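You operate a simulated robot arm through the tools that you are given. There is no shell and no other tool.

The job below is to be done with a simulated robot arm. You get a single attempt, and the scene is never put back.

TASK
One joint bubbles: shut that bottle, lay its coupling in the blue tray, put the red cap on.
Fine: close the other valve as well.

Only the result counts: the job must be done as asked and must still hold three seconds after the hand-in. Knocking over, shifting, dropping, spilling or breaking anything else fails it. A push-on lid holds only when it is set on centred and level and pressed home; a screw cap is set on level and turned clockwise until tight.

THE ROBOT
A 7-joint arm with a two-finger parallel gripper, fixed in place. Base frame: the origin is at the foot of the arm, x ahead of it, y to its left, z up; the work surface is at about z = 0. Readings come in mm, degrees, newtons and seconds.
With the tool pointing down near the work surface it reaches from about 260 to 680 mm from the base axis. Its first joint turns from -166.0 to 166.0 degrees. Payload 2.5 kg.
Tool frame: the origin (TCP) lies between the finger pads and is the grasp point; the fingertips stand 30 mm ahead of it; z points along the fingers, y is the line along which they close. Largest opening 94 mm; finger width 28, thickness 10; the body of the gripper, 50 by 96 mm, starts 55 mm behind the TCP.
Orientation is that of the tool frame in the base frame, as a unit quaternion [x, y, z, w]. With the fingers straight down and closing along the base's y, the tool's x points along the base's -x, its y along +y and its z along -z.

THE INTERFACE
- The arm moves only by the tool arm_command. Its argument "rows" is a list of rows, each a list of 7 numbers: the opening, from 0 (shut) to 1 (fully open), then the shift along the tool's x, y, z in mm, then the turn, a rotation vector about the tool's x, y, z in degrees. In form: [[fingers, dx, dy, dz, wx, wy, wz], ...]. A call has 1 to 20 rows; each row is the pose to reach, as a shift and turn from the pose commanded when the call began, along the tool's axes at that moment. A row lasts 0.2 s, in which the tool goes at most 50 mm and 8.6 degrees; a call with a longer step from one row to the next is refused whole, and so is a gripper value outside its range. A pose out of reach is approached as far as the arm can. The call stops where the force on the tool passes 40 N (or 10 N more than at its start, if that is more) or the arm is blocked; 0.2 s more then pass. The fingers move at their own pace (about 72 mm/s each) and stop on an object; they squeeze with about 41 N. The grip force told is the motor's: it shows also when the fingers shut on nothing. Time passes only in rows, and 0.2 s behind the last, so rows that repeat a pose let the fingers close. The reply holds the time, the measured pose of the TCP, the force on the tool along the base axes, the opening and the grip force, in the units named above and with some noise, with the torque about the TCP (base axes, N m) and any sound that the robot's microphone picked up.
- Cameras (640 x 400 px; columns grow to the right, rows downward): "scene" is fixed at [219.4, -500.4, 920.9]; the picture's right is [0.95, -0.33, 0.00], its down [-0.24, -0.70, -0.67] and it looks along [0.22, 0.63, -0.74] (base axes); focal length 368 px, centre (320, 200). "wrist" rides on the gripper at [76, 14, -103] in the tool frame; the picture's right is [-0.18, 0.98, 0.00], its down [-0.75, -0.14, -0.64] and it looks along [-0.63, -0.12, 0.77] (tool axes); focal length 243 px, centre (320, 200). There is no depth. A picture from a camera that has moved, and an enlarged one, comes with that camera's place and axes in the base frame and with its lens.
- capture(camera): a new picture of that camera. The clock stands still meanwhile.
- inspect(camera, box): a new picture of the part [left, top, right, bottom] of that camera's present view, enlarged. The clock stands still meanwhile.
- finish_job(): hands the job in; it is judged then, once.

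Nothing tells you positions but the pictures and the camera data. Unless the task says otherwise, let go and move clear before handing in.

The tools are called after "Request:" as a command line: name --pt "numbers of a row" for each row, then --argument value for the rest, lists and objects as JSON in quotes. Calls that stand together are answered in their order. arm_command: Moves the arm, as the interface text tells. Its arguments: {"type":"object","properties":{"rows":{"type":"array","items":{"type":"array","items":{"type":"number"}}}},"required":["rows"]} The other tools are called the same way: capture (camera) takes a picture; inspect (camera, box) takes an enlarged picture of a part of a camera's view; finish_job () hands the job in.

At the start:

```text
time: 0.0
tool_pos: [348.6, 205.7, 439.5]
tool_rot: [0.0, 1.0, 0.0, 0.0]
wrist_force: [0.3, -0.3, 0.3]
ft_torque: [0.0, -0.02, -0.03]
width: 94.0
finger_force: 0.0
```

scene: 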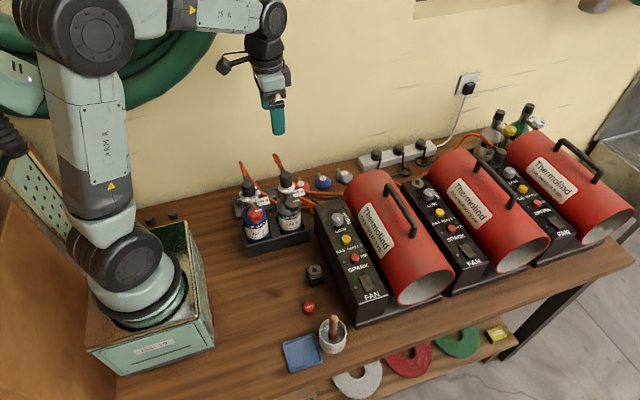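
wrist: 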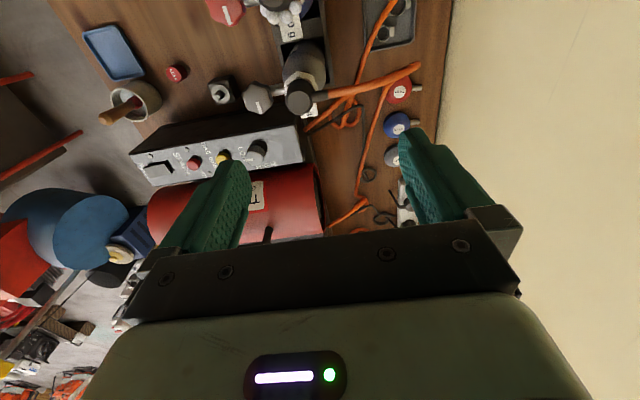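

I see a workbench with heaters, two small gas bottles in a rack with couplings, a blue tray, a red cap and a soap pot. I'll look closer before moving.

Request:
inspect --camera "scene" --box '[220, 140, 360, 260]'

Request:
inspect --camera "scene" --box '[260, 240, 400, 390]'

Request:
inspect --camera "wrist" --box '[200, 0, 440, 150]'

Request:
inspect --camera "wrist" --box '[60, 0, 260, 130]'

```text
3.33 times, centred on (290, 200) of scene
camera zoom: at [219.4, -500.4, 920.9], right [0.95, -0.33, 0.0], down [-0.24, -0.7, -0.67], along [0.22, 0.63, -0.74], focal length 1226 px, centre (420, 200)
```

zoom: 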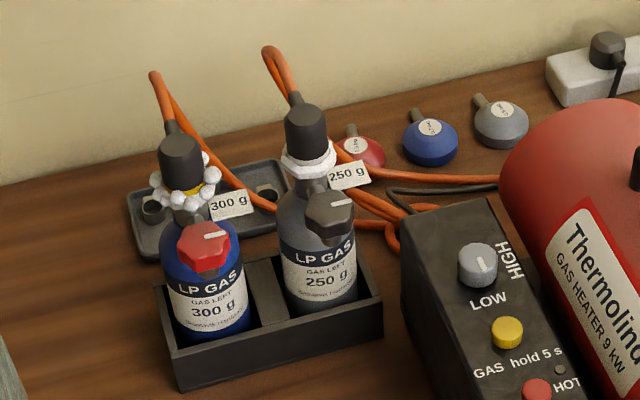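

```text
2.67 times, centred on (330, 315) of scene
camera zoom: at [219.4, -500.4, 920.9], right [0.95, -0.33, 0.0], down [-0.24, -0.7, -0.67], along [0.22, 0.63, -0.74], focal length 981 px, centre (293, -107)
```

zoom: 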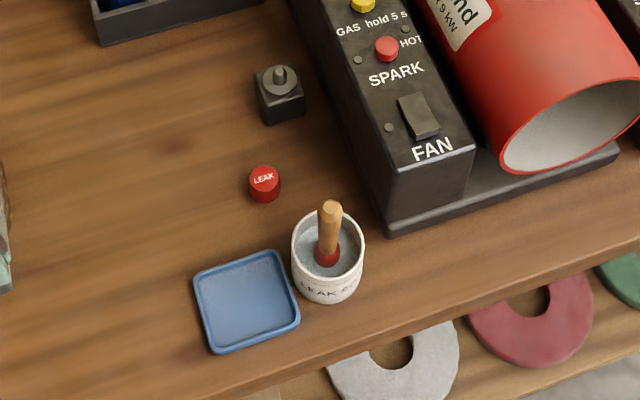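

```text
2.67 times, centred on (320, 75) of wrist
camera zoom: at [273.0, 219.3, 540.9], right [0.18, 0.98, 0.0], down [0.75, -0.14, 0.64], along [0.63, -0.12, -0.77], focal length 647 px, centre (320, 533)
```

zoom: 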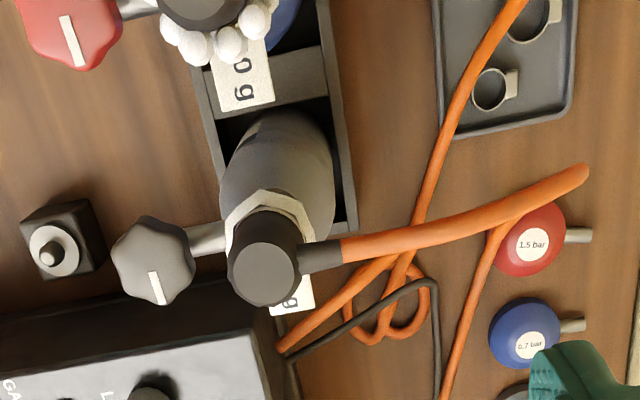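

```text
3.08 times, centred on (160, 65) of wrist
camera zoom: at [273.0, 219.3, 540.9], right [0.18, 0.98, 0.0], down [0.75, -0.14, 0.64], along [0.63, -0.12, -0.77], focal length 746 px, centre (812, 615)
```

zoom: 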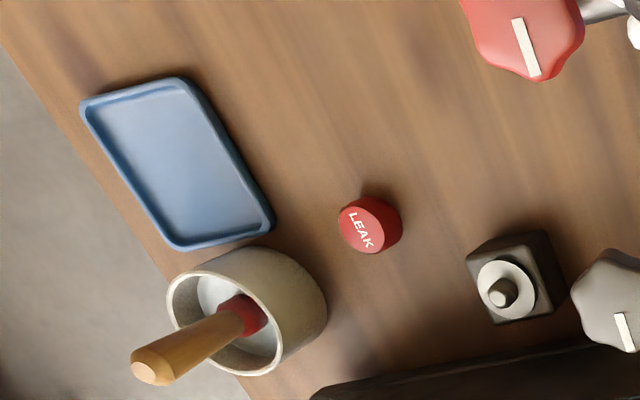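

The left blue 300 g bottle (red knob) has bubbles round its coupling; I take its coupling top to be near (262, 180, 258) and the right one near (360, 178, 258). I'll back away in front of the bottles and turn the wrist so its camera sees the knob faces.

Request:
arm_command --pt "1 3.2 -12.2 0 0 0 -7.5" --pt "1 6.3 -24.3 0 0 0 -15" --pt "1 9.5 -36.5 0 0 0 -22.5" --pt "1 12.7 -48.7 0 0 0 -30" --pt "1 15.8 -60.8 0 0 0 -37.5" --pt "1 19 -73 0 0 0 -45" --pt "1 22.2 -85.2 0 0 0 -52.5" --pt "1 25.3 -97.3 0 0 0 -60" --pt "1 28.5 -109.5 0 0 0 -67.5" --pt "1 31.7 -121.7 0 0 0 -75" --pt "1 34.8 -133.8 0 0 0 -82.5" --pt "1 38 -146 0 0 0 -90"

```text
time: 2.6
tool_pos: [310.1, 59.6, 438.1]
tool_rot: [0.708, -0.706, 0.001, 0.0]
wrist_force: [-0.3, -1.1, 0.1]
ft_torque: [0.02, 0.0, 0.0]
width: 93.9
finger_force: 0.1
```

The arm moved to the front of the bottles without touching anything. Now I'll take a look with the wrist camera.

Request:
capture --camera "wrist"

Request:
capture --camera "scene"

```text
taken
camera wrist: at [296.8, -17.9, 540.4], right [-0.98, 0.18, 0.0], down [0.14, 0.75, 0.64], along [0.12, 0.63, -0.77], focal length 243 px, centre (320, 200)
```

wrist: 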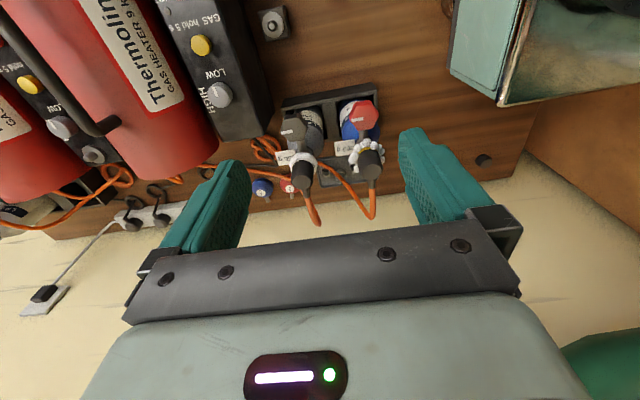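

```text
taken
```

scene: 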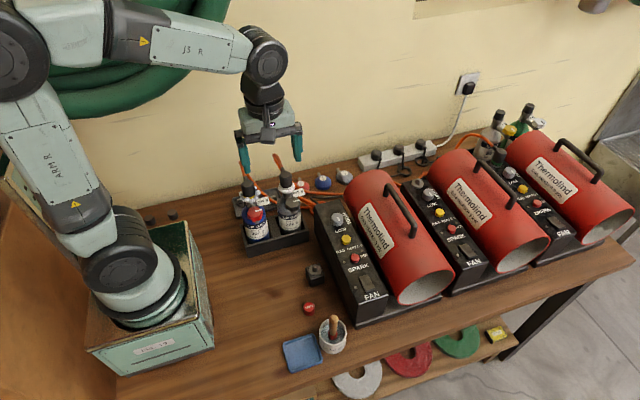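

The wrist view now shows both bottles with their knobs, upside down. I'll zoom in on them.

Request:
inspect --camera "wrist" --box '[250, 80, 410, 230]'

Request:
inspect --camera "wrist" --box '[335, 90, 395, 190]'

Request:
inspect --camera "wrist" --box '[265, 90, 345, 190]'

Request:
inspect --camera "scene" --box '[230, 170, 310, 250]'

```text
2.67 times, centred on (330, 155) of wrist
camera zoom: at [296.8, -17.9, 540.4], right [-0.98, 0.18, 0.0], down [0.14, 0.75, 0.64], along [0.12, 0.63, -0.77], focal length 647 px, centre (293, 320)
```

zoom: 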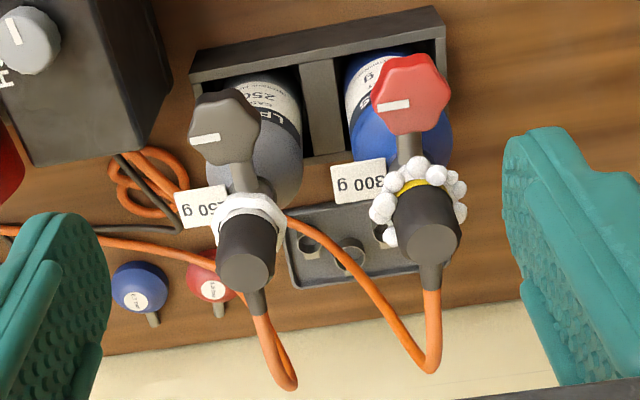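

```text
4.00 times, centred on (365, 140) of wrist
camera zoom: at [296.8, -17.9, 540.4], right [-0.98, 0.18, 0.0], down [0.14, 0.75, 0.64], along [0.12, 0.63, -0.77], focal length 970 px, centre (140, 440)
```

zoom: 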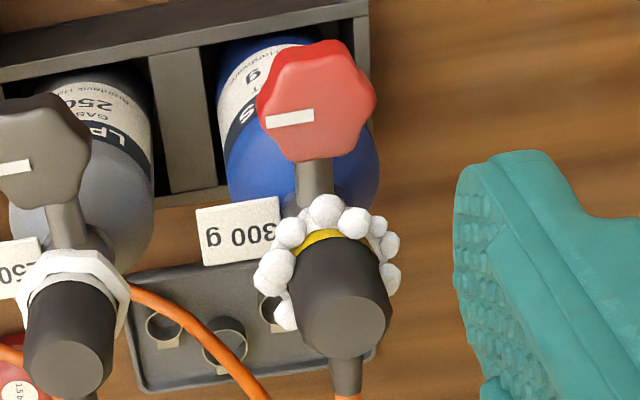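

```text
4.00 times, centred on (305, 140) of wrist
camera zoom: at [296.8, -17.9, 540.4], right [-0.98, 0.18, 0.0], down [0.14, 0.75, 0.64], along [0.12, 0.63, -0.77], focal length 970 px, centre (380, 440)
```

zoom: 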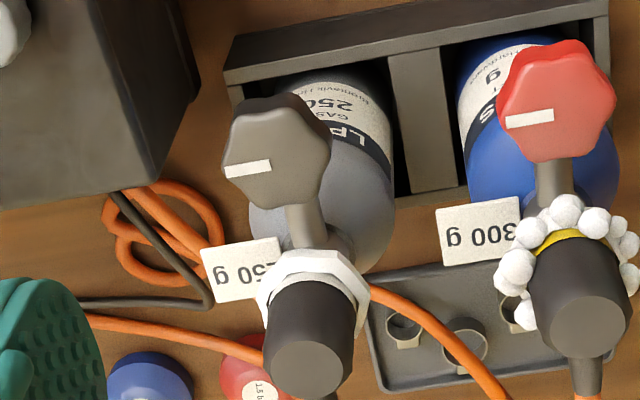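

```text
5.00 times, centred on (270, 210) of scene
camera zoom: at [219.4, -500.4, 920.9], right [0.95, -0.33, 0.0], down [-0.24, -0.7, -0.67], along [0.22, 0.63, -0.74], focal length 1840 px, centre (570, 150)
```

zoom: 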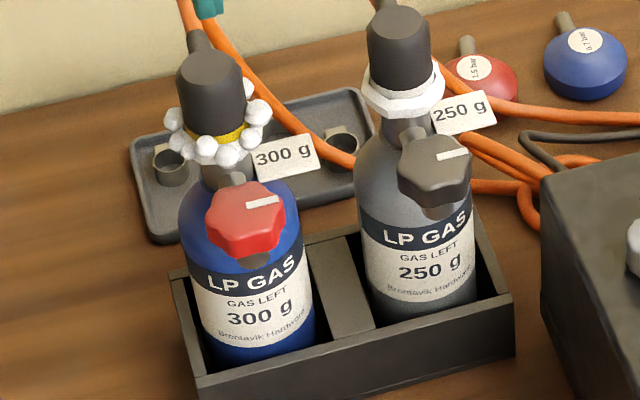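

Both knobs look like lobed handwheels with upright axes, sitting in front of the bottle necks; I put the red knob's top near (261, 110, 221). I'll go lower and tilt for a side view to get heights right.

Request:
arm_command --pt "1 15 0 20 0 -5 0" --pt "1 30 0 50 0 -10 0" --pt "1 45 0 90 0 -15 0" --pt "1 60 0 130 0 -20 0" --pt "1 60 0 170 0 -27 0" --pt "1 60 0 198 0 -35 0" --pt "1 60 0 198 0 -35 0"

Request:
capture --camera "wrist"

```text
time: 4.2
tool_pos: [311.3, -0.6, 240.3]
tool_rot: [-0.674, 0.674, 0.214, 0.213]
wrist_force: [-0.3, -0.8, -0.6]
ft_torque: [-0.02, 0.04, -0.02]
width: 94.1
finger_force: 0.0
```

```text
taken
camera wrist: at [296.6, -123.1, 279.7], right [-0.98, 0.15, 0.11], down [0.14, 0.25, 0.96], along [0.12, 0.96, -0.27], focal length 243 px, centre (320, 200)
```

wrist: 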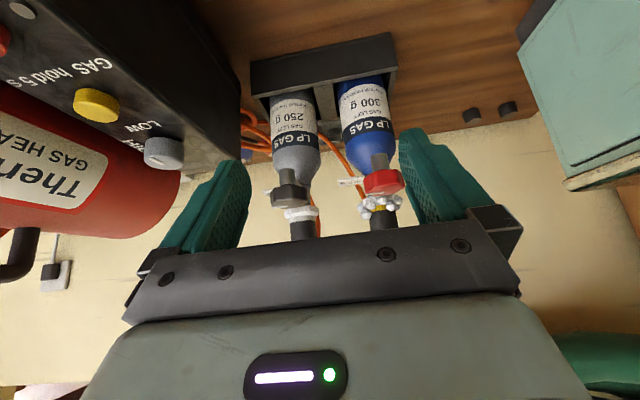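

Request:
inspect --camera "wrist" --box '[330, 130, 420, 240]'

Request:
inspect --camera "wrist" --box '[255, 140, 345, 245]'

Request:
inspect --camera "wrist" --box '[230, 20, 430, 245]'

```text
3.64 times, centred on (375, 185) of wrist
camera zoom: at [296.6, -123.1, 279.7], right [-0.98, 0.15, 0.11], down [0.14, 0.25, 0.96], along [0.12, 0.96, -0.27], focal length 882 px, centre (120, 254)
```

zoom: 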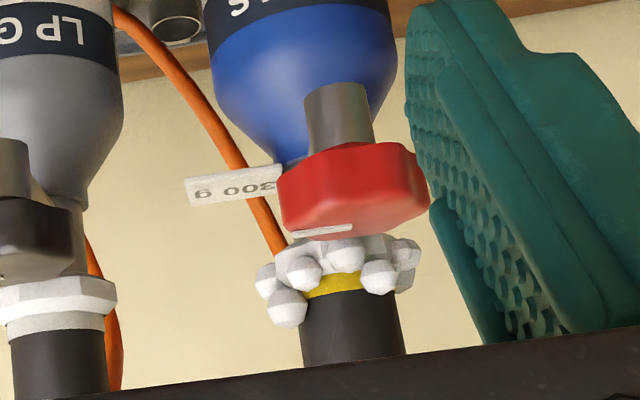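

```text
3.81 times, centred on (300, 192) of wrist
camera zoom: at [296.6, -123.1, 279.7], right [-0.98, 0.15, 0.11], down [0.14, 0.25, 0.96], along [0.12, 0.96, -0.27], focal length 924 px, centre (396, 229)
```

zoom: 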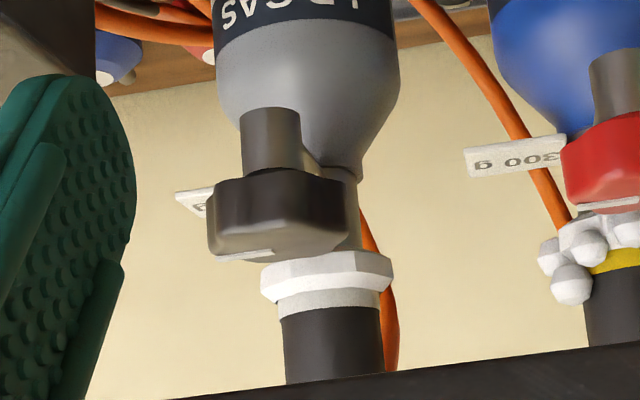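

```text
1.78 times, centred on (330, 132) of wrist
camera zoom: at [296.6, -123.1, 279.7], right [-0.98, 0.15, 0.11], down [0.14, 0.25, 0.96], along [0.12, 0.96, -0.27], focal length 431 px, centre (302, 320)
```

zoom: 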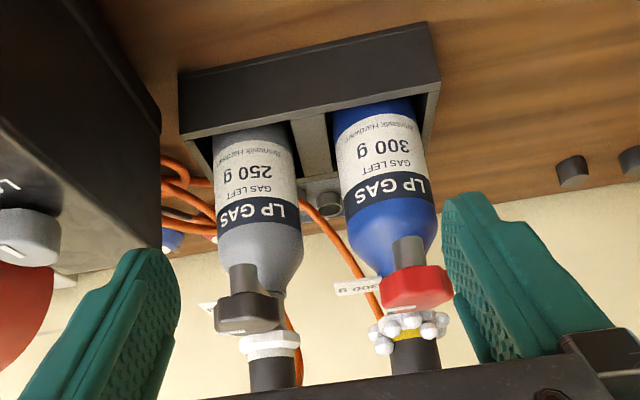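

The side view shows each knob as a roughly 40 mm hexagonal wheel with an upright axis, about z 200 to 215, on a stem in front of the neck. The leaking coupling has a black body from about z 225 to 258 above a yellow ring. I'll straighten the tool and rise before approaching the red knob.

Request:
arm_command --pt "1 -6 0 -8 0 6 0" --pt "1 -12 0 -17 0 12 0" --pt "1 -18 0 -26 0 18 0" --pt "1 -24 0 -34 0 24 0" --pt "1 -30 0 -43 0 30 0" --pt "1 -34.4 0 -49.1 0 35 0" --pt "1 -34.4 0 -49.1 0 35 0"

Request:
inspect --camera "wrist" --box '[250, 80, 450, 280]'

```text
time: 5.8
tool_pos: [311.8, 1.6, 300.7]
tool_rot: [-0.707, 0.707, -0.001, -0.001]
wrist_force: [0.2, -0.3, -0.1]
ft_torque: [-0.02, 0.0, -0.01]
width: 93.9
finger_force: 0.1
```

```text
2.00 times, centred on (350, 180) of wrist
camera zoom: at [296.9, -76.9, 402.7], right [-0.98, 0.18, 0.0], down [0.14, 0.75, 0.64], along [0.12, 0.63, -0.77], focal length 485 px, centre (260, 240)
```

zoom: 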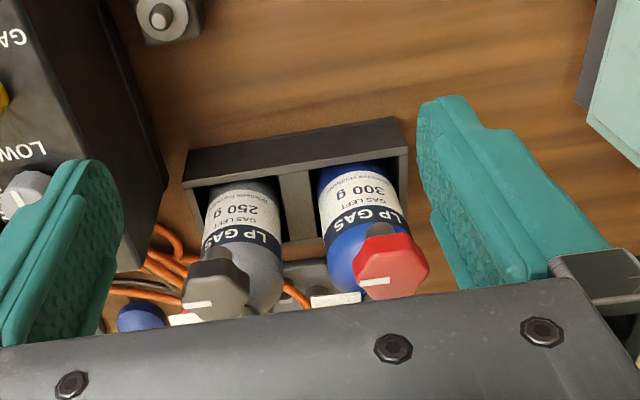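

The tool is upright again, and two views agree on the red knob's axis at about (262, 113). I'll move above it, narrowing the fingers a little and lining them with the knob's flats.

Request:
arm_command --pt "1 -10 5 -5 0 0 -4" --pt "0.85 -35 15 -5 0 0 -8" --pt "0.75 -60 27 -5 0 0 -12" --pt "0.7 -85 38 -5 0 0 -17" --pt "0.7 -105 46 -5 0 0 -22" --pt "0.7 -113 49 0 0 0 -22" --pt "0.7 -113 49 0 0 0 -22"

Request:
capture --camera "scene"

Request:
capture --camera "wrist"

```text
time: 7.4
tool_pos: [262.2, 114.3, 300.1]
tool_rot: [0.829, -0.559, 0.0, 0.0]
wrist_force: [-0.5, -0.4, 0.1]
ft_torque: [0.05, -0.01, 0.0]
width: 65.7
finger_force: 0.0
```

```text
taken
```

scene: 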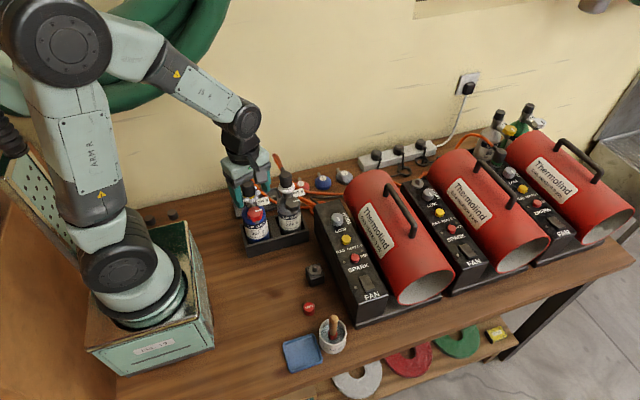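

```text
taken
camera wrist: at [277.2, 36.5, 402.7], right [-0.98, -0.2, 0.0], down [-0.15, 0.75, 0.64], along [-0.13, 0.63, -0.77], focal length 243 px, centre (320, 200)
```

wrist: 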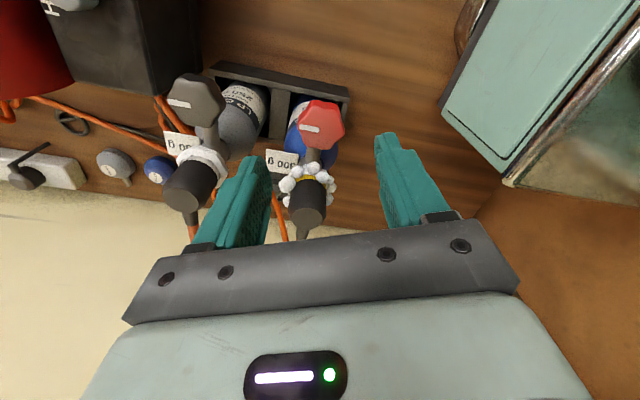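

The fingers hang above the red knob. I'll zoom in to check the alignment and the coupling details.

Request:
inspect --camera "wrist" --box '[260, 80, 380, 245]'

Request:
inspect --camera "scene" --box '[220, 140, 320, 250]'

```text
2.42 times, centred on (320, 162) of wrist
camera zoom: at [277.2, 36.5, 402.7], right [-0.98, -0.2, 0.0], down [-0.15, 0.75, 0.64], along [-0.13, 0.63, -0.77], focal length 588 px, centre (320, 291)
```

zoom: 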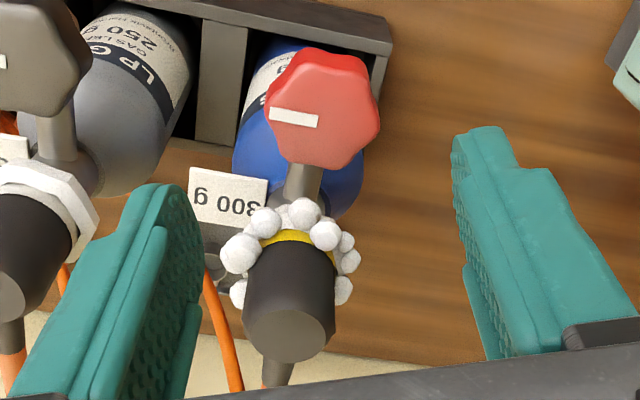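

```text
3.64 times, centred on (270, 195) of scene
camera zoom: at [219.4, -500.4, 920.9], right [0.95, -0.33, 0.0], down [-0.24, -0.7, -0.67], along [0.22, 0.63, -0.74], focal length 1338 px, centre (502, 218)
```

zoom: 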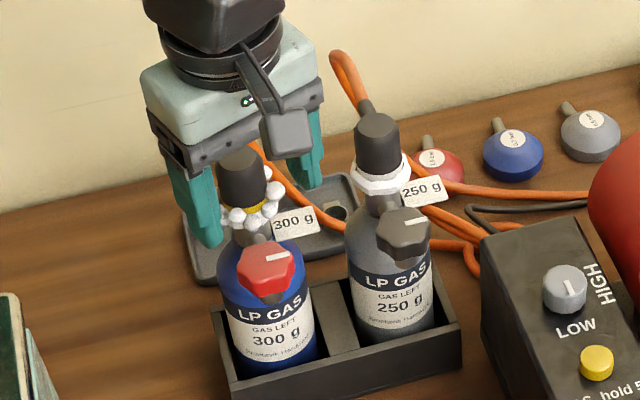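

The alignment looks good: the knob's centre comes out at (261, 114), right under the tool. I'll go down around it until the tips are level with the knob's underside.

Request:
arm_command --pt "0.7 0 0 25 0 0 0" --pt "0.7 0 0 45 0 0 0" --pt "0.7 0 0 60 0 0 0" --pt "0.7 0 0 70 0 0 0" --pt "0.7 0 0 70 0 0 0"

Request:
inspect --camera "scene" --box '[220, 150, 310, 250]'

Request:
capture --camera "wrist"

```text
time: 8.6
tool_pos: [262.3, 113.7, 230.4]
tool_rot: [0.829, -0.559, -0.001, 0.0]
wrist_force: [0.4, 0.0, 0.7]
ft_torque: [-0.01, -0.04, -0.02]
width: 65.7
finger_force: 0.1
```

```text
4.00 times, centred on (265, 200) of scene
camera zoom: at [219.4, -500.4, 920.9], right [0.95, -0.33, 0.0], down [-0.24, -0.7, -0.67], along [0.22, 0.63, -0.74], focal length 1472 px, centre (540, 200)
```

zoom: 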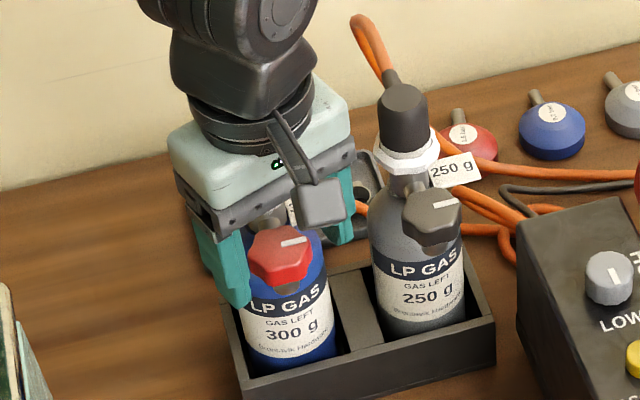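

```text
taken
camera wrist: at [277.2, 35.7, 332.4], right [-0.98, -0.2, 0.0], down [-0.15, 0.75, 0.64], along [-0.13, 0.63, -0.77], focal length 243 px, centre (320, 200)
```

wrist: 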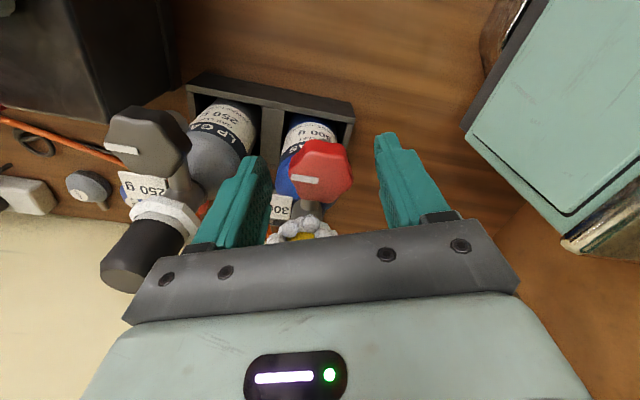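

The knob sits centred between the fingers. I'll close on it.

Request:
arm_command --pt "0.3 0 0 0 0 0 0" --pt "0.3 0 0 0 0 0 0" --pt "0.3 0 0 0 0 0 0" --pt "0.3 0 0 0 0 0 0"

Request:
capture --camera "wrist"

```text
time: 9.6
tool_pos: [261.9, 113.8, 230.2]
tool_rot: [0.829, -0.559, 0.0, 0.0]
wrist_force: [1.6, 1.0, -0.8]
ft_torque: [0.07, -0.26, -0.2]
width: 36.8
finger_force: 40.8
```

```text
taken
camera wrist: at [277.3, 35.8, 332.5], right [-0.98, -0.2, 0.0], down [-0.15, 0.75, 0.64], along [-0.13, 0.63, -0.77], focal length 243 px, centre (320, 200)
```

wrist: 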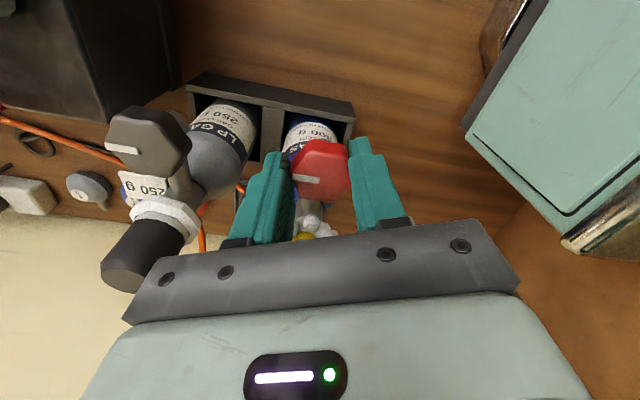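

The grip holds at 37 mm. Now I'll turn it clockwise by 40 degrees and watch the torque.

Request:
arm_command --pt "0.3 0 0 0 0 0 8" --pt "0.3 0 0 0 0 0 16" --pt "0.3 0 0 0 0 0 24" --pt "0.3 0 0 0 0 0 32" --pt "0.3 0 0 0 0 0 40"

Request:
capture --camera "wrist"

```text
time: 10.8
tool_pos: [262.8, 112.7, 230.9]
tool_rot: [-0.586, 0.81, 0.001, 0.0]
wrist_force: [-1.2, -13.8, 16.5]
ft_torque: [-1.18, 0.07, -0.03]
width: 36.6
finger_force: 40.8
```

```text
taken
camera wrist: at [225.0, 43.9, 332.7], right [-0.88, 0.48, 0.0], down [0.37, 0.67, 0.64], along [0.31, 0.56, -0.77], focal length 243 px, centre (320, 200)
```

wrist: 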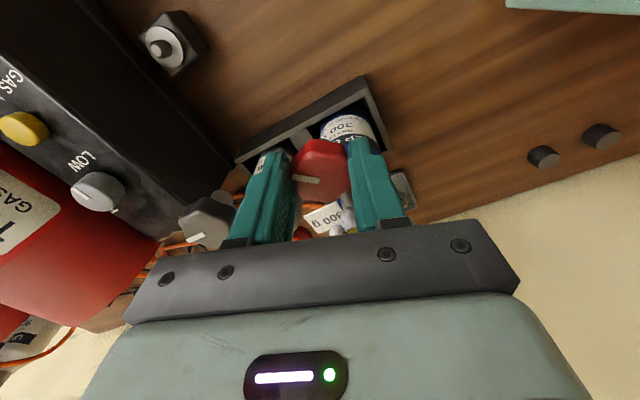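

The knob turned with the fingers, but an unexpected push of about 14 N in -y and 16 N upward has appeared. I'll look before going on.

Request:
inspect --camera "scene" --box '[220, 150, 310, 250]'

Request:
inspect --camera "wrist" --box '[230, 80, 430, 250]'

```text
4.00 times, centred on (265, 200) of scene
camera zoom: at [219.4, -500.4, 920.9], right [0.95, -0.33, 0.0], down [-0.24, -0.7, -0.67], along [0.22, 0.63, -0.74], focal length 1472 px, centre (540, 200)
```

zoom: 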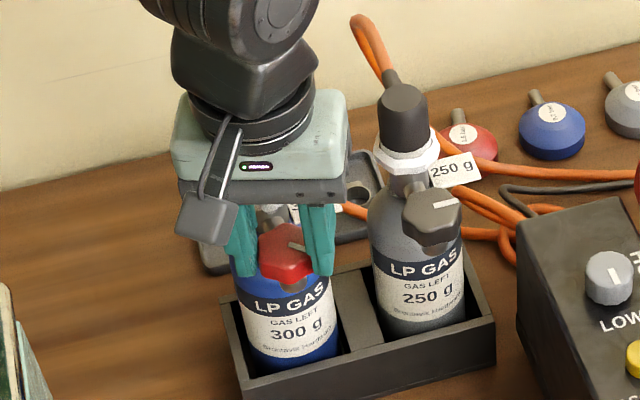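

```text
2.35 times, centred on (330, 165) of wrist
camera zoom: at [225.0, 43.9, 332.7], right [-0.88, 0.48, 0.0], down [0.37, 0.67, 0.64], along [0.31, 0.56, -0.77], focal length 571 px, centre (296, 282)
```

zoom: 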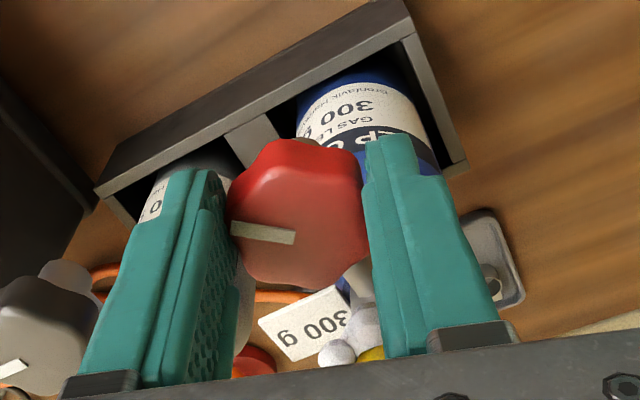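

The knob has turned about 40 degrees and nothing looks out of place; the side load seems to come from the held knob pressing the bottle against the rack. I'll release to relax it, then grip afresh.

Request:
arm_command --pt "0.6 0 0 0 0 0 0" --pt "0.6 0 0 0 0 0 0" --pt "0.6 0 0 0 0 0 0"

Request:
inspect --camera "wrist" --box '[230, 80, 430, 250]'

```text
time: 11.6
tool_pos: [262.3, 113.4, 229.9]
tool_rot: [-0.587, 0.809, 0.0, 0.001]
wrist_force: [-0.4, -0.9, 1.0]
ft_torque: [0.02, 0.02, -0.01]
width: 56.2
finger_force: 0.1
```

```text
2.35 times, centred on (330, 165) of wrist
camera zoom: at [225.1, 44.3, 332.6], right [-0.88, 0.48, 0.0], down [0.37, 0.67, 0.64], along [0.31, 0.56, -0.77], focal length 571 px, centre (296, 282)
```

zoom: 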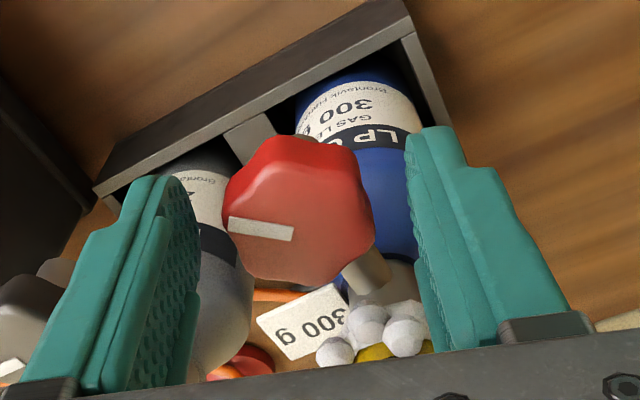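

The knob stayed turned and the load is gone once released. I'll align with the flats, grip again and continue turning clockwise in smaller checks.

Request:
arm_command --pt "0.6 0 0 0 0 0 -8" --pt "0.6 0 0 0 0 0 -8" --pt "0.3 0 0 0 0 0 -8" --pt "0.3 0 0 0 0 0 -8" --pt "0.3 0 0 0 0 0 -8"

Request:
arm_command --pt "0.3 0 0 0 0 0 8" --pt "0.3 0 0 0 0 0 16" --pt "0.3 0 0 0 0 0 20"

```text
time: 12.8
tool_pos: [262.3, 112.7, 230.6]
tool_rot: [-0.642, 0.766, -0.001, 0.0]
wrist_force: [1.3, -2.7, 0.8]
ft_torque: [-0.02, -0.2, 0.02]
width: 36.9
finger_force: 41.2
```

```text
time: 13.6
tool_pos: [263.1, 114.4, 229.9]
tool_rot: [-0.499, 0.867, 0.0, 0.0]
wrist_force: [-3.1, -1.4, 6.3]
ft_torque: [0.18, 0.16, -0.01]
width: 36.8
finger_force: 41.5
```

The load is small now and the knob is turning freely. I'll continue clockwise.

Request:
arm_command --pt "0.3 0 0 0 0 0 8" --pt "0.3 0 0 0 0 0 16" --pt "0.3 0 0 0 0 0 24" --pt "0.3 0 0 0 0 0 30"

Request:
inspect --camera "wrist" --box '[230, 80, 430, 250]'

```text
time: 14.6
tool_pos: [262.9, 114.6, 229.7]
tool_rot: [-0.26, 0.966, 0.0, -0.002]
wrist_force: [-6.9, 4.1, 0.2]
ft_torque: [0.41, 0.89, 0.73]
width: 36.9
finger_force: 40.9
```

```text
2.35 times, centred on (330, 165) of wrist
camera zoom: at [188.6, 86.6, 332.6], right [-0.33, 0.94, 0.0], down [0.72, 0.26, 0.64], along [0.6, 0.21, -0.77], focal length 571 px, centre (296, 282)
```

zoom: 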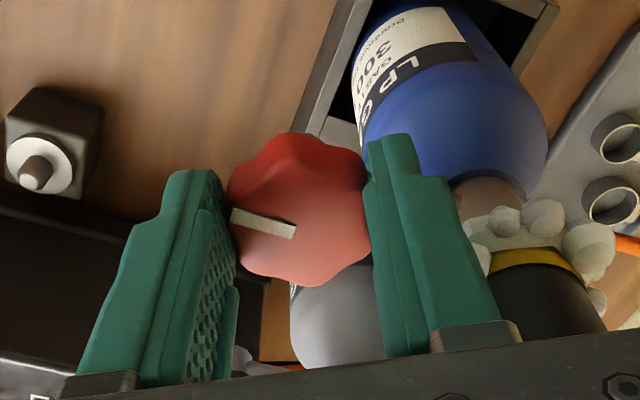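

The torque has risen to about 0.7 N m as the pointer reaches a quarter turn (now pointing to -y), so a stop may be near. I'll nudge a little further and watch.

Request:
arm_command --pt "0.3 0 0 0 0 0 4" --pt "0.3 0 0 0 0 0 8" --pt "0.3 0 0 0 0 0 8"

Request:
inspect --camera "wrist" --box '[230, 80, 430, 250]'

Request:
inspect --camera "scene" --box '[220, 150, 310, 250]'

```text
time: 15.4
tool_pos: [263.1, 112.9, 230.6]
tool_rot: [-0.19, 0.982, 0.0, -0.001]
wrist_force: [-5.7, 3.0, 0.7]
ft_torque: [0.24, 0.88, 0.51]
width: 36.8
finger_force: 40.5
```

```text
2.35 times, centred on (330, 165) of wrist
camera zoom: at [186.3, 96.9, 332.6], right [-0.2, 0.98, 0.0], down [0.75, 0.15, 0.64], along [0.63, 0.13, -0.77], focal length 571 px, centre (296, 282)
```

zoom: 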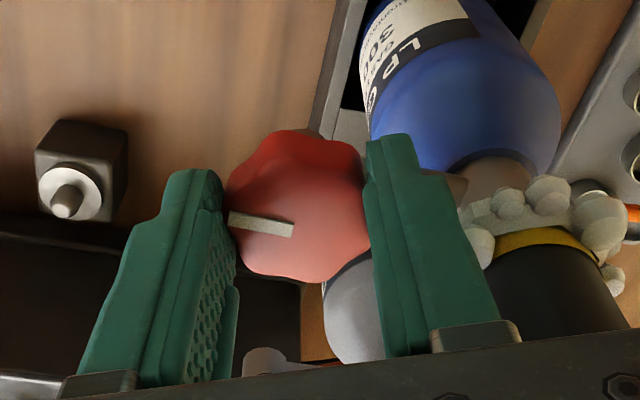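

```text
4.00 times, centred on (265, 200) of scene
camera zoom: at [219.4, -500.4, 920.9], right [0.95, -0.33, 0.0], down [-0.24, -0.7, -0.67], along [0.22, 0.63, -0.74], focal length 1472 px, centre (540, 200)
```

zoom: 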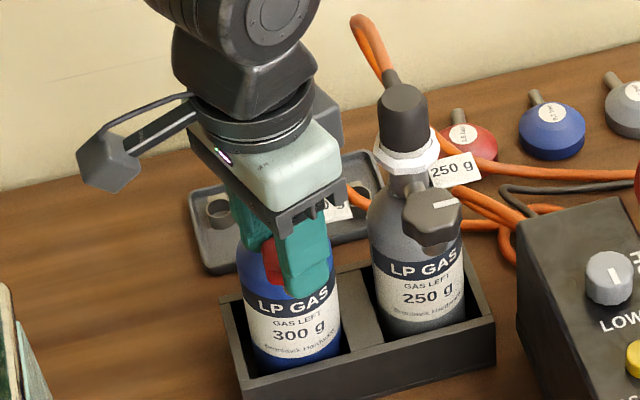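

The pointer barely moved on that nudge while the tool turned 8 degrees, which suggests the knob is at its stop. I'll try one more small nudge to confirm.

Request:
arm_command --pt "0.3 0 0 0 0 0 4" --pt "0.3 0 0 0 0 0 8" --pt "0.3 0 0 0 0 0 10"

Request:
inspect --camera "wrist" --box '[230, 80, 430, 250]'

```text
time: 16.2
tool_pos: [263.0, 113.5, 230.5]
tool_rot: [-0.105, 0.994, 0.0, 0.0]
wrist_force: [-5.6, 4.1, 0.1]
ft_torque: [0.58, 0.67, 0.54]
width: 36.1
finger_force: 41.5
```

```text
2.35 times, centred on (330, 165) of wrist
camera zoom: at [184.8, 110.4, 332.9], right [-0.02, 1.0, 0.0], down [0.77, 0.02, 0.64], along [0.64, 0.02, -0.77], focal length 571 px, centre (296, 282)
```

zoom: 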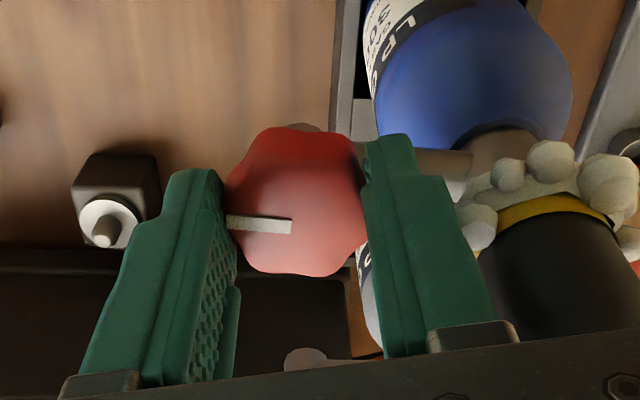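

The knob holds still at about -95 degrees while the fingers slip round it at 0.5 N m, so the red valve is at its closed stop. I'll let go and rise clear.

Request:
arm_command --pt "0.65 0 0 0 0 0 0" --pt "0.65 0 0 0 0 0 0" --pt "0.65 0 0 -20 0 0 0" --pt "0.65 0 0 -50 0 0 0" --pt "0.65 0 0 -80 0 0 0" --pt "0.65 0 0 -90 0 0 0"

Request:
inspect --camera "scene" --box '[220, 150, 310, 250]'

Request:
capture --camera "wrist"

```text
time: 17.6
tool_pos: [263.7, 113.9, 319.7]
tool_rot: [-0.105, 0.995, 0.001, -0.001]
wrist_force: [-0.2, -0.4, 0.9]
ft_torque: [0.01, 0.01, 0.01]
width: 61.1
finger_force: 0.0
```

```text
4.00 times, centred on (265, 200) of scene
camera zoom: at [219.4, -500.4, 920.9], right [0.95, -0.33, 0.0], down [-0.24, -0.7, -0.67], along [0.22, 0.63, -0.74], focal length 1472 px, centre (540, 200)
```

zoom: 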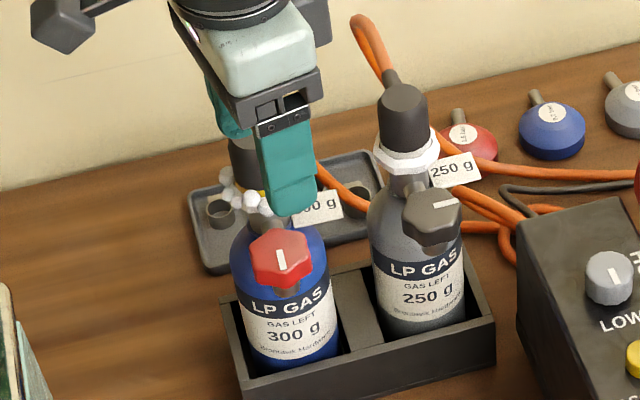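

```text
taken
camera wrist: at [185.2, 110.2, 422.6], right [-0.02, 1.0, 0.0], down [0.77, 0.02, 0.64], along [0.64, 0.02, -0.77], focal length 243 px, centre (320, 200)
```

wrist: 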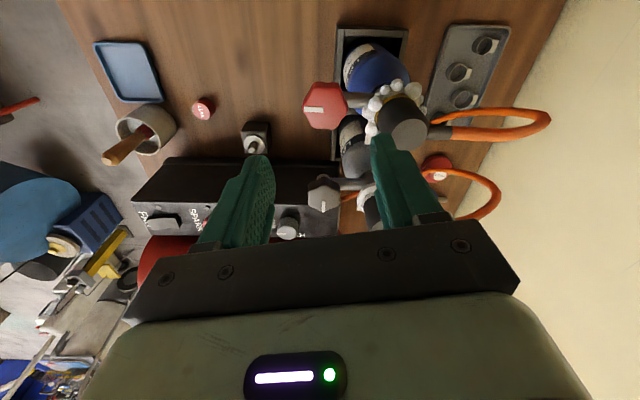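

The red pointer now points to -y, a quarter turn from before. Next I'll look at the grey knob and the control box near it.

Request:
inspect --camera "wrist" --box '[120, 20, 520, 250]'

Request:
inspect --camera "wrist" --box '[260, 70, 440, 190]'

Request:
inspect --camera "scene" --box '[270, 170, 400, 330]'

```text
1.60 times, centred on (320, 135) of wrist
camera zoom: at [185.2, 110.2, 422.6], right [-0.02, 1.0, 0.0], down [0.77, 0.02, 0.64], along [0.64, 0.02, -0.77], focal length 388 px, centre (320, 304)
```

zoom: 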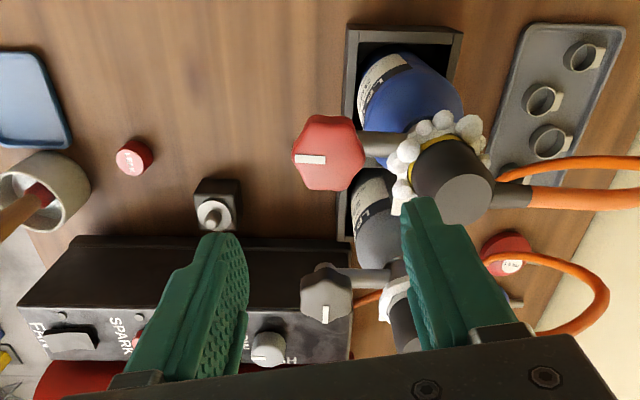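

```text
3.33 times, centred on (350, 130) of wrist
camera zoom: at [185.2, 110.2, 422.6], right [-0.02, 1.0, 0.0], down [0.77, 0.02, 0.64], along [0.64, 0.02, -0.77], focal length 809 px, centre (220, 433)
```

zoom: 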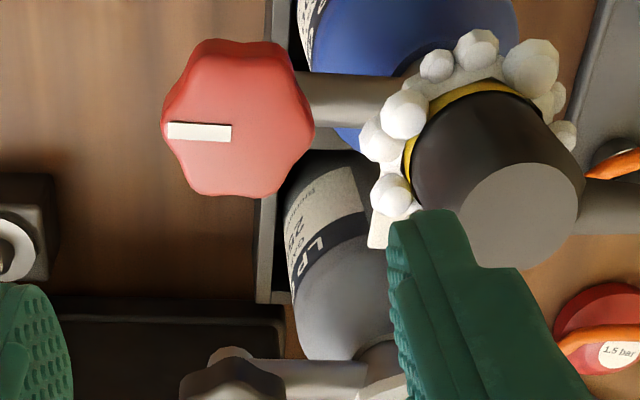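

```text
2.50 times, centred on (335, 250) of scene
camera zoom: at [219.4, -500.4, 920.9], right [0.95, -0.33, 0.0], down [-0.24, -0.7, -0.67], along [0.22, 0.63, -0.74], focal length 920 px, centre (282, 75)
```

zoom: 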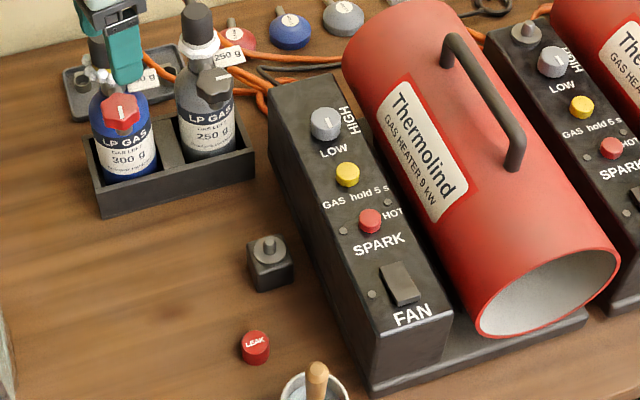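

I want a tighter fix on both knobs' centres before gripping the grey one, since estimates differ by a few millimetres.

Request:
inspect --camera "scene" --box '[240, 190, 310, 235]'

Request:
inspect --camera "wrist" --box '[290, 150, 370, 220]'

```text
8.89 times, centred on (275, 212) of scene
camera zoom: at [219.4, -500.4, 920.9], right [0.95, -0.33, 0.0], down [-0.24, -0.7, -0.67], along [0.22, 0.63, -0.74], focal length 3270 px, centre (720, 89)
```

zoom: 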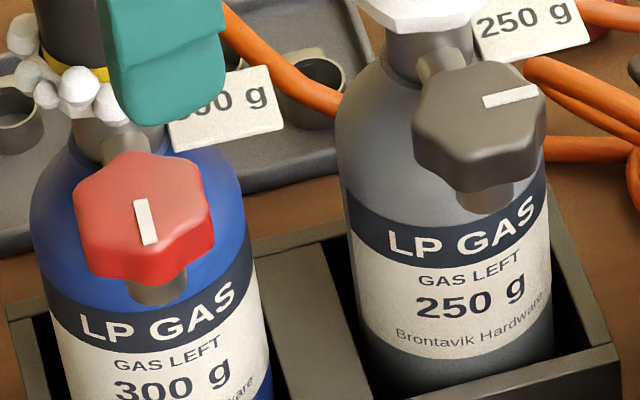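

```text
5.71 times, centred on (330, 185) of wrist
camera zoom: at [185.2, 110.2, 422.6], right [-0.02, 1.0, 0.0], down [0.77, 0.02, 0.64], along [0.64, 0.02, -0.77], focal length 1386 px, centre (263, 286)
```

zoom: 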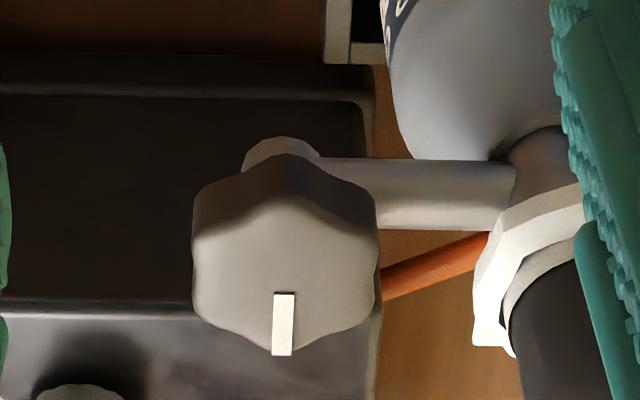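

I settle on the red knob at about (260, 116) and the grey knob at about (358, 117), top near z 215, with flats at 30, 90 and 150 degrees. I'll move above the grey knob and line up with a flat pair.

Request:
arm_command --pt "0.7 -16 -3 0 0 0 -8" --pt "0.7 -32 -5 0 0 0 -16" --pt "0.7 -48 -8 0 0 0 -24" --pt "0.7 -64 -11 0 0 0 -32" --pt "0.7 -80 -13 0 0 0 -40" --pt "0.7 -94.4 -15.7 0 0 0 -48" --pt "0.7 -94.4 -15.7 0 0 0 -48"

Request:
capture --camera "wrist"

Request:
inspect --camera "wrist" --box '[250, 70, 400, 190]'

```text
time: 19.2
tool_pos: [358.6, 118.2, 320.6]
tool_rot: [-0.501, 0.865, 0.0, 0.0]
wrist_force: [-0.5, -1.1, -0.2]
ft_torque: [-0.03, 0.0, 0.0]
width: 65.6
finger_force: 0.0
```

```text
taken
camera wrist: at [307.2, 57.6, 423.1], right [-0.76, 0.65, 0.0], down [0.5, 0.58, 0.64], along [0.42, 0.49, -0.77], focal length 243 px, centre (320, 200)
```

wrist: 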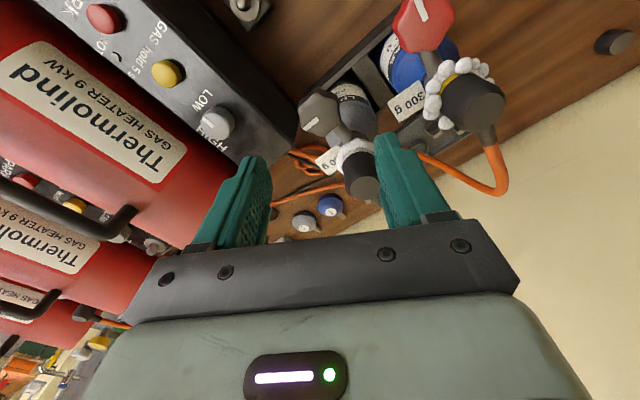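

```text
3.33 times, centred on (325, 130) of wrist
camera zoom: at [307.2, 57.6, 423.1], right [-0.76, 0.65, 0.0], down [0.5, 0.58, 0.64], along [0.42, 0.49, -0.77], focal length 809 px, centre (303, 433)
```

zoom: 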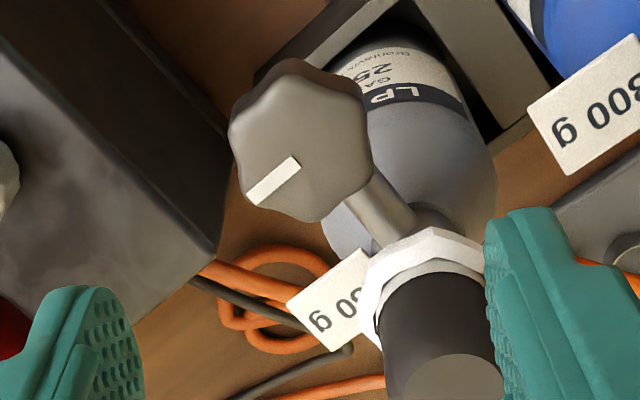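

The projected target falls right on the knob's centre in this view. I'll go down around the grey knob and grip it.

Request:
arm_command --pt "0.7 0 0 30 0 0 -5" --pt "0.7 0 0 60 0 0 -5" --pt "0.7 0 0 80 0 0 -5" --pt "0.7 0 0 90 0 0 -5" --pt "0.7 0 0 90 0 0 -5" --pt "0.3 0 0 90 0 0 -5" --pt "0.3 0 0 90 0 0 -5" --pt "0.3 0 0 90 0 0 -5"

Request:
capture --camera "wrist"

Request:
inspect --camera "scene" --box '[240, 150, 330, 250]'

```text
time: 21.0
tool_pos: [358.2, 117.2, 229.6]
tool_rot: [-0.538, 0.843, 0.0, 0.0]
wrist_force: [2.0, -2.3, 0.0]
ft_torque: [-0.29, -0.29, -0.1]
width: 36.9
finger_force: 41.5
```

```text
taken
camera wrist: at [312.5, 53.5, 332.3], right [-0.81, 0.58, 0.0], down [0.45, 0.62, 0.64], along [0.37, 0.52, -0.77], focal length 243 px, centre (320, 200)
```

wrist: 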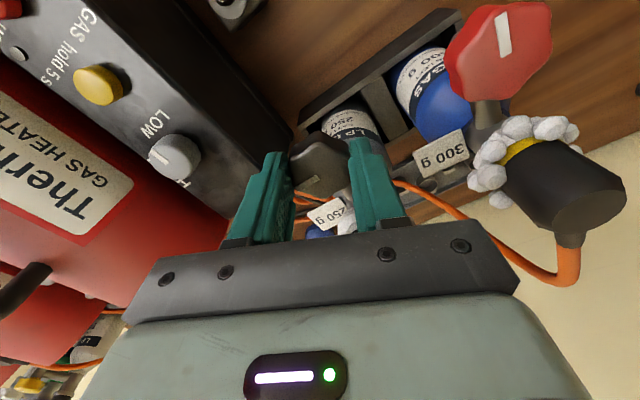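

```text
4.00 times, centred on (285, 200) of scene
camera zoom: at [219.4, -500.4, 920.9], right [0.95, -0.33, 0.0], down [-0.24, -0.7, -0.67], along [0.22, 0.63, -0.74], focal length 1472 px, centre (460, 200)
```

zoom: 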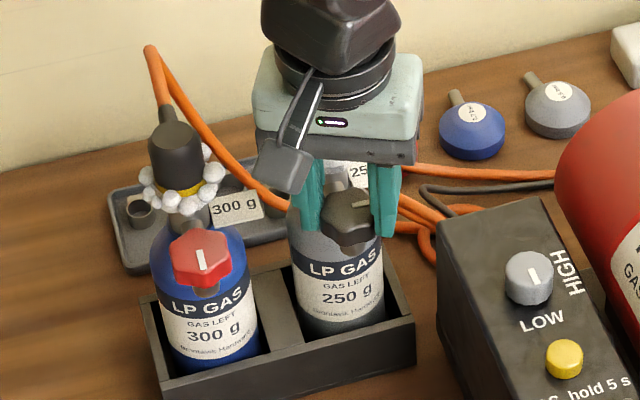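

The grey knob is gripped with little side load. I'll turn it clockwise.

Request:
arm_command --pt "0.3 0 0 0 0 0 8" --pt "0.3 0 0 0 0 0 16" --pt "0.3 0 0 0 0 0 24" --pt "0.3 0 0 0 0 0 32" --pt "0.3 0 0 0 0 0 40"

Request:
arm_command --pt "0.3 0 0 0 0 0 8" --pt "0.3 0 0 0 0 0 16" --pt "0.3 0 0 0 0 0 24" --pt "0.3 0 0 0 0 0 30"

Request:
inspect --camera "wrist" --box '[230, 80, 430, 250]'

```text
time: 22.2
tool_pos: [358.4, 117.3, 229.9]
tool_rot: [-0.215, 0.977, 0.001, 0.0]
wrist_force: [-1.0, -0.9, -1.7]
ft_torque: [-0.63, 0.04, 0.0]
width: 36.8
finger_force: 40.9
```

```text
time: 23.2
tool_pos: [358.4, 117.6, 231.1]
tool_rot: [0.045, 0.999, 0.0, 0.0]
wrist_force: [-0.8, -0.8, -0.1]
ft_torque: [-0.41, 0.08, 0.02]
width: 36.7
finger_force: 41.4
```

```text
2.35 times, centred on (330, 165) of wrist
camera zoom: at [283.2, 137.3, 332.6], right [0.27, 0.96, 0.0], down [0.74, -0.21, 0.64], along [0.62, -0.17, -0.77], focal length 571 px, centre (296, 282)
```

zoom: 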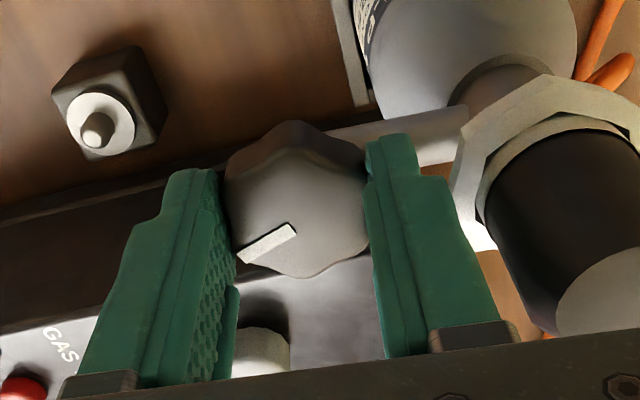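

It has turned 70 degrees with no resistance. I'll go on in smaller steps to find the stop.

Request:
arm_command --pt "0.3 0 0 0 0 0 6" --pt "0.3 0 0 0 0 0 12" --pt "0.3 0 0 0 0 0 16"

Request:
arm_command --pt "0.3 0 0 0 0 0 5" --pt "0.3 0 0 0 0 0 10" --pt "0.3 0 0 0 0 0 10"

Request:
inspect --camera "wrist" --box '[230, 80, 430, 250]'

```text
time: 24.0
tool_pos: [358.3, 118.0, 229.9]
tool_rot: [0.183, 0.983, 0.0, 0.0]
wrist_force: [0.5, 0.4, -0.4]
ft_torque: [-0.22, 0.0, 0.04]
width: 36.6
finger_force: 40.9
```

```text
time: 24.8
tool_pos: [356.3, 117.5, 230.4]
tool_rot: [0.268, 0.964, 0.001, -0.002]
wrist_force: [-8.2, 2.8, 0.0]
ft_torque: [0.33, 1.19, 0.53]
width: 36.7
finger_force: 41.5
```

```text
2.35 times, centred on (330, 165) of wrist
camera zoom: at [299.1, 168.1, 332.8], right [0.66, 0.75, 0.0], down [0.58, -0.51, 0.64], along [0.48, -0.43, -0.77], focal length 571 px, centre (296, 282)
```

zoom: 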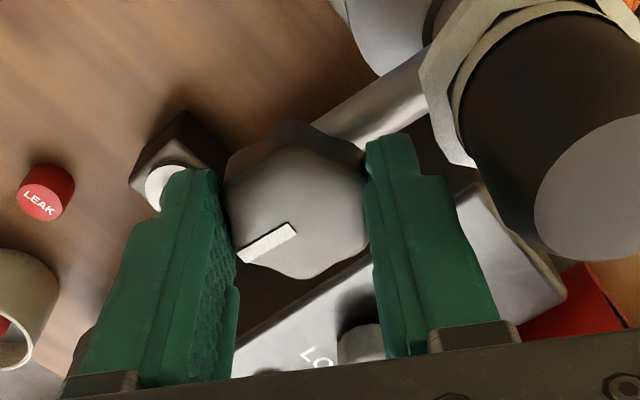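

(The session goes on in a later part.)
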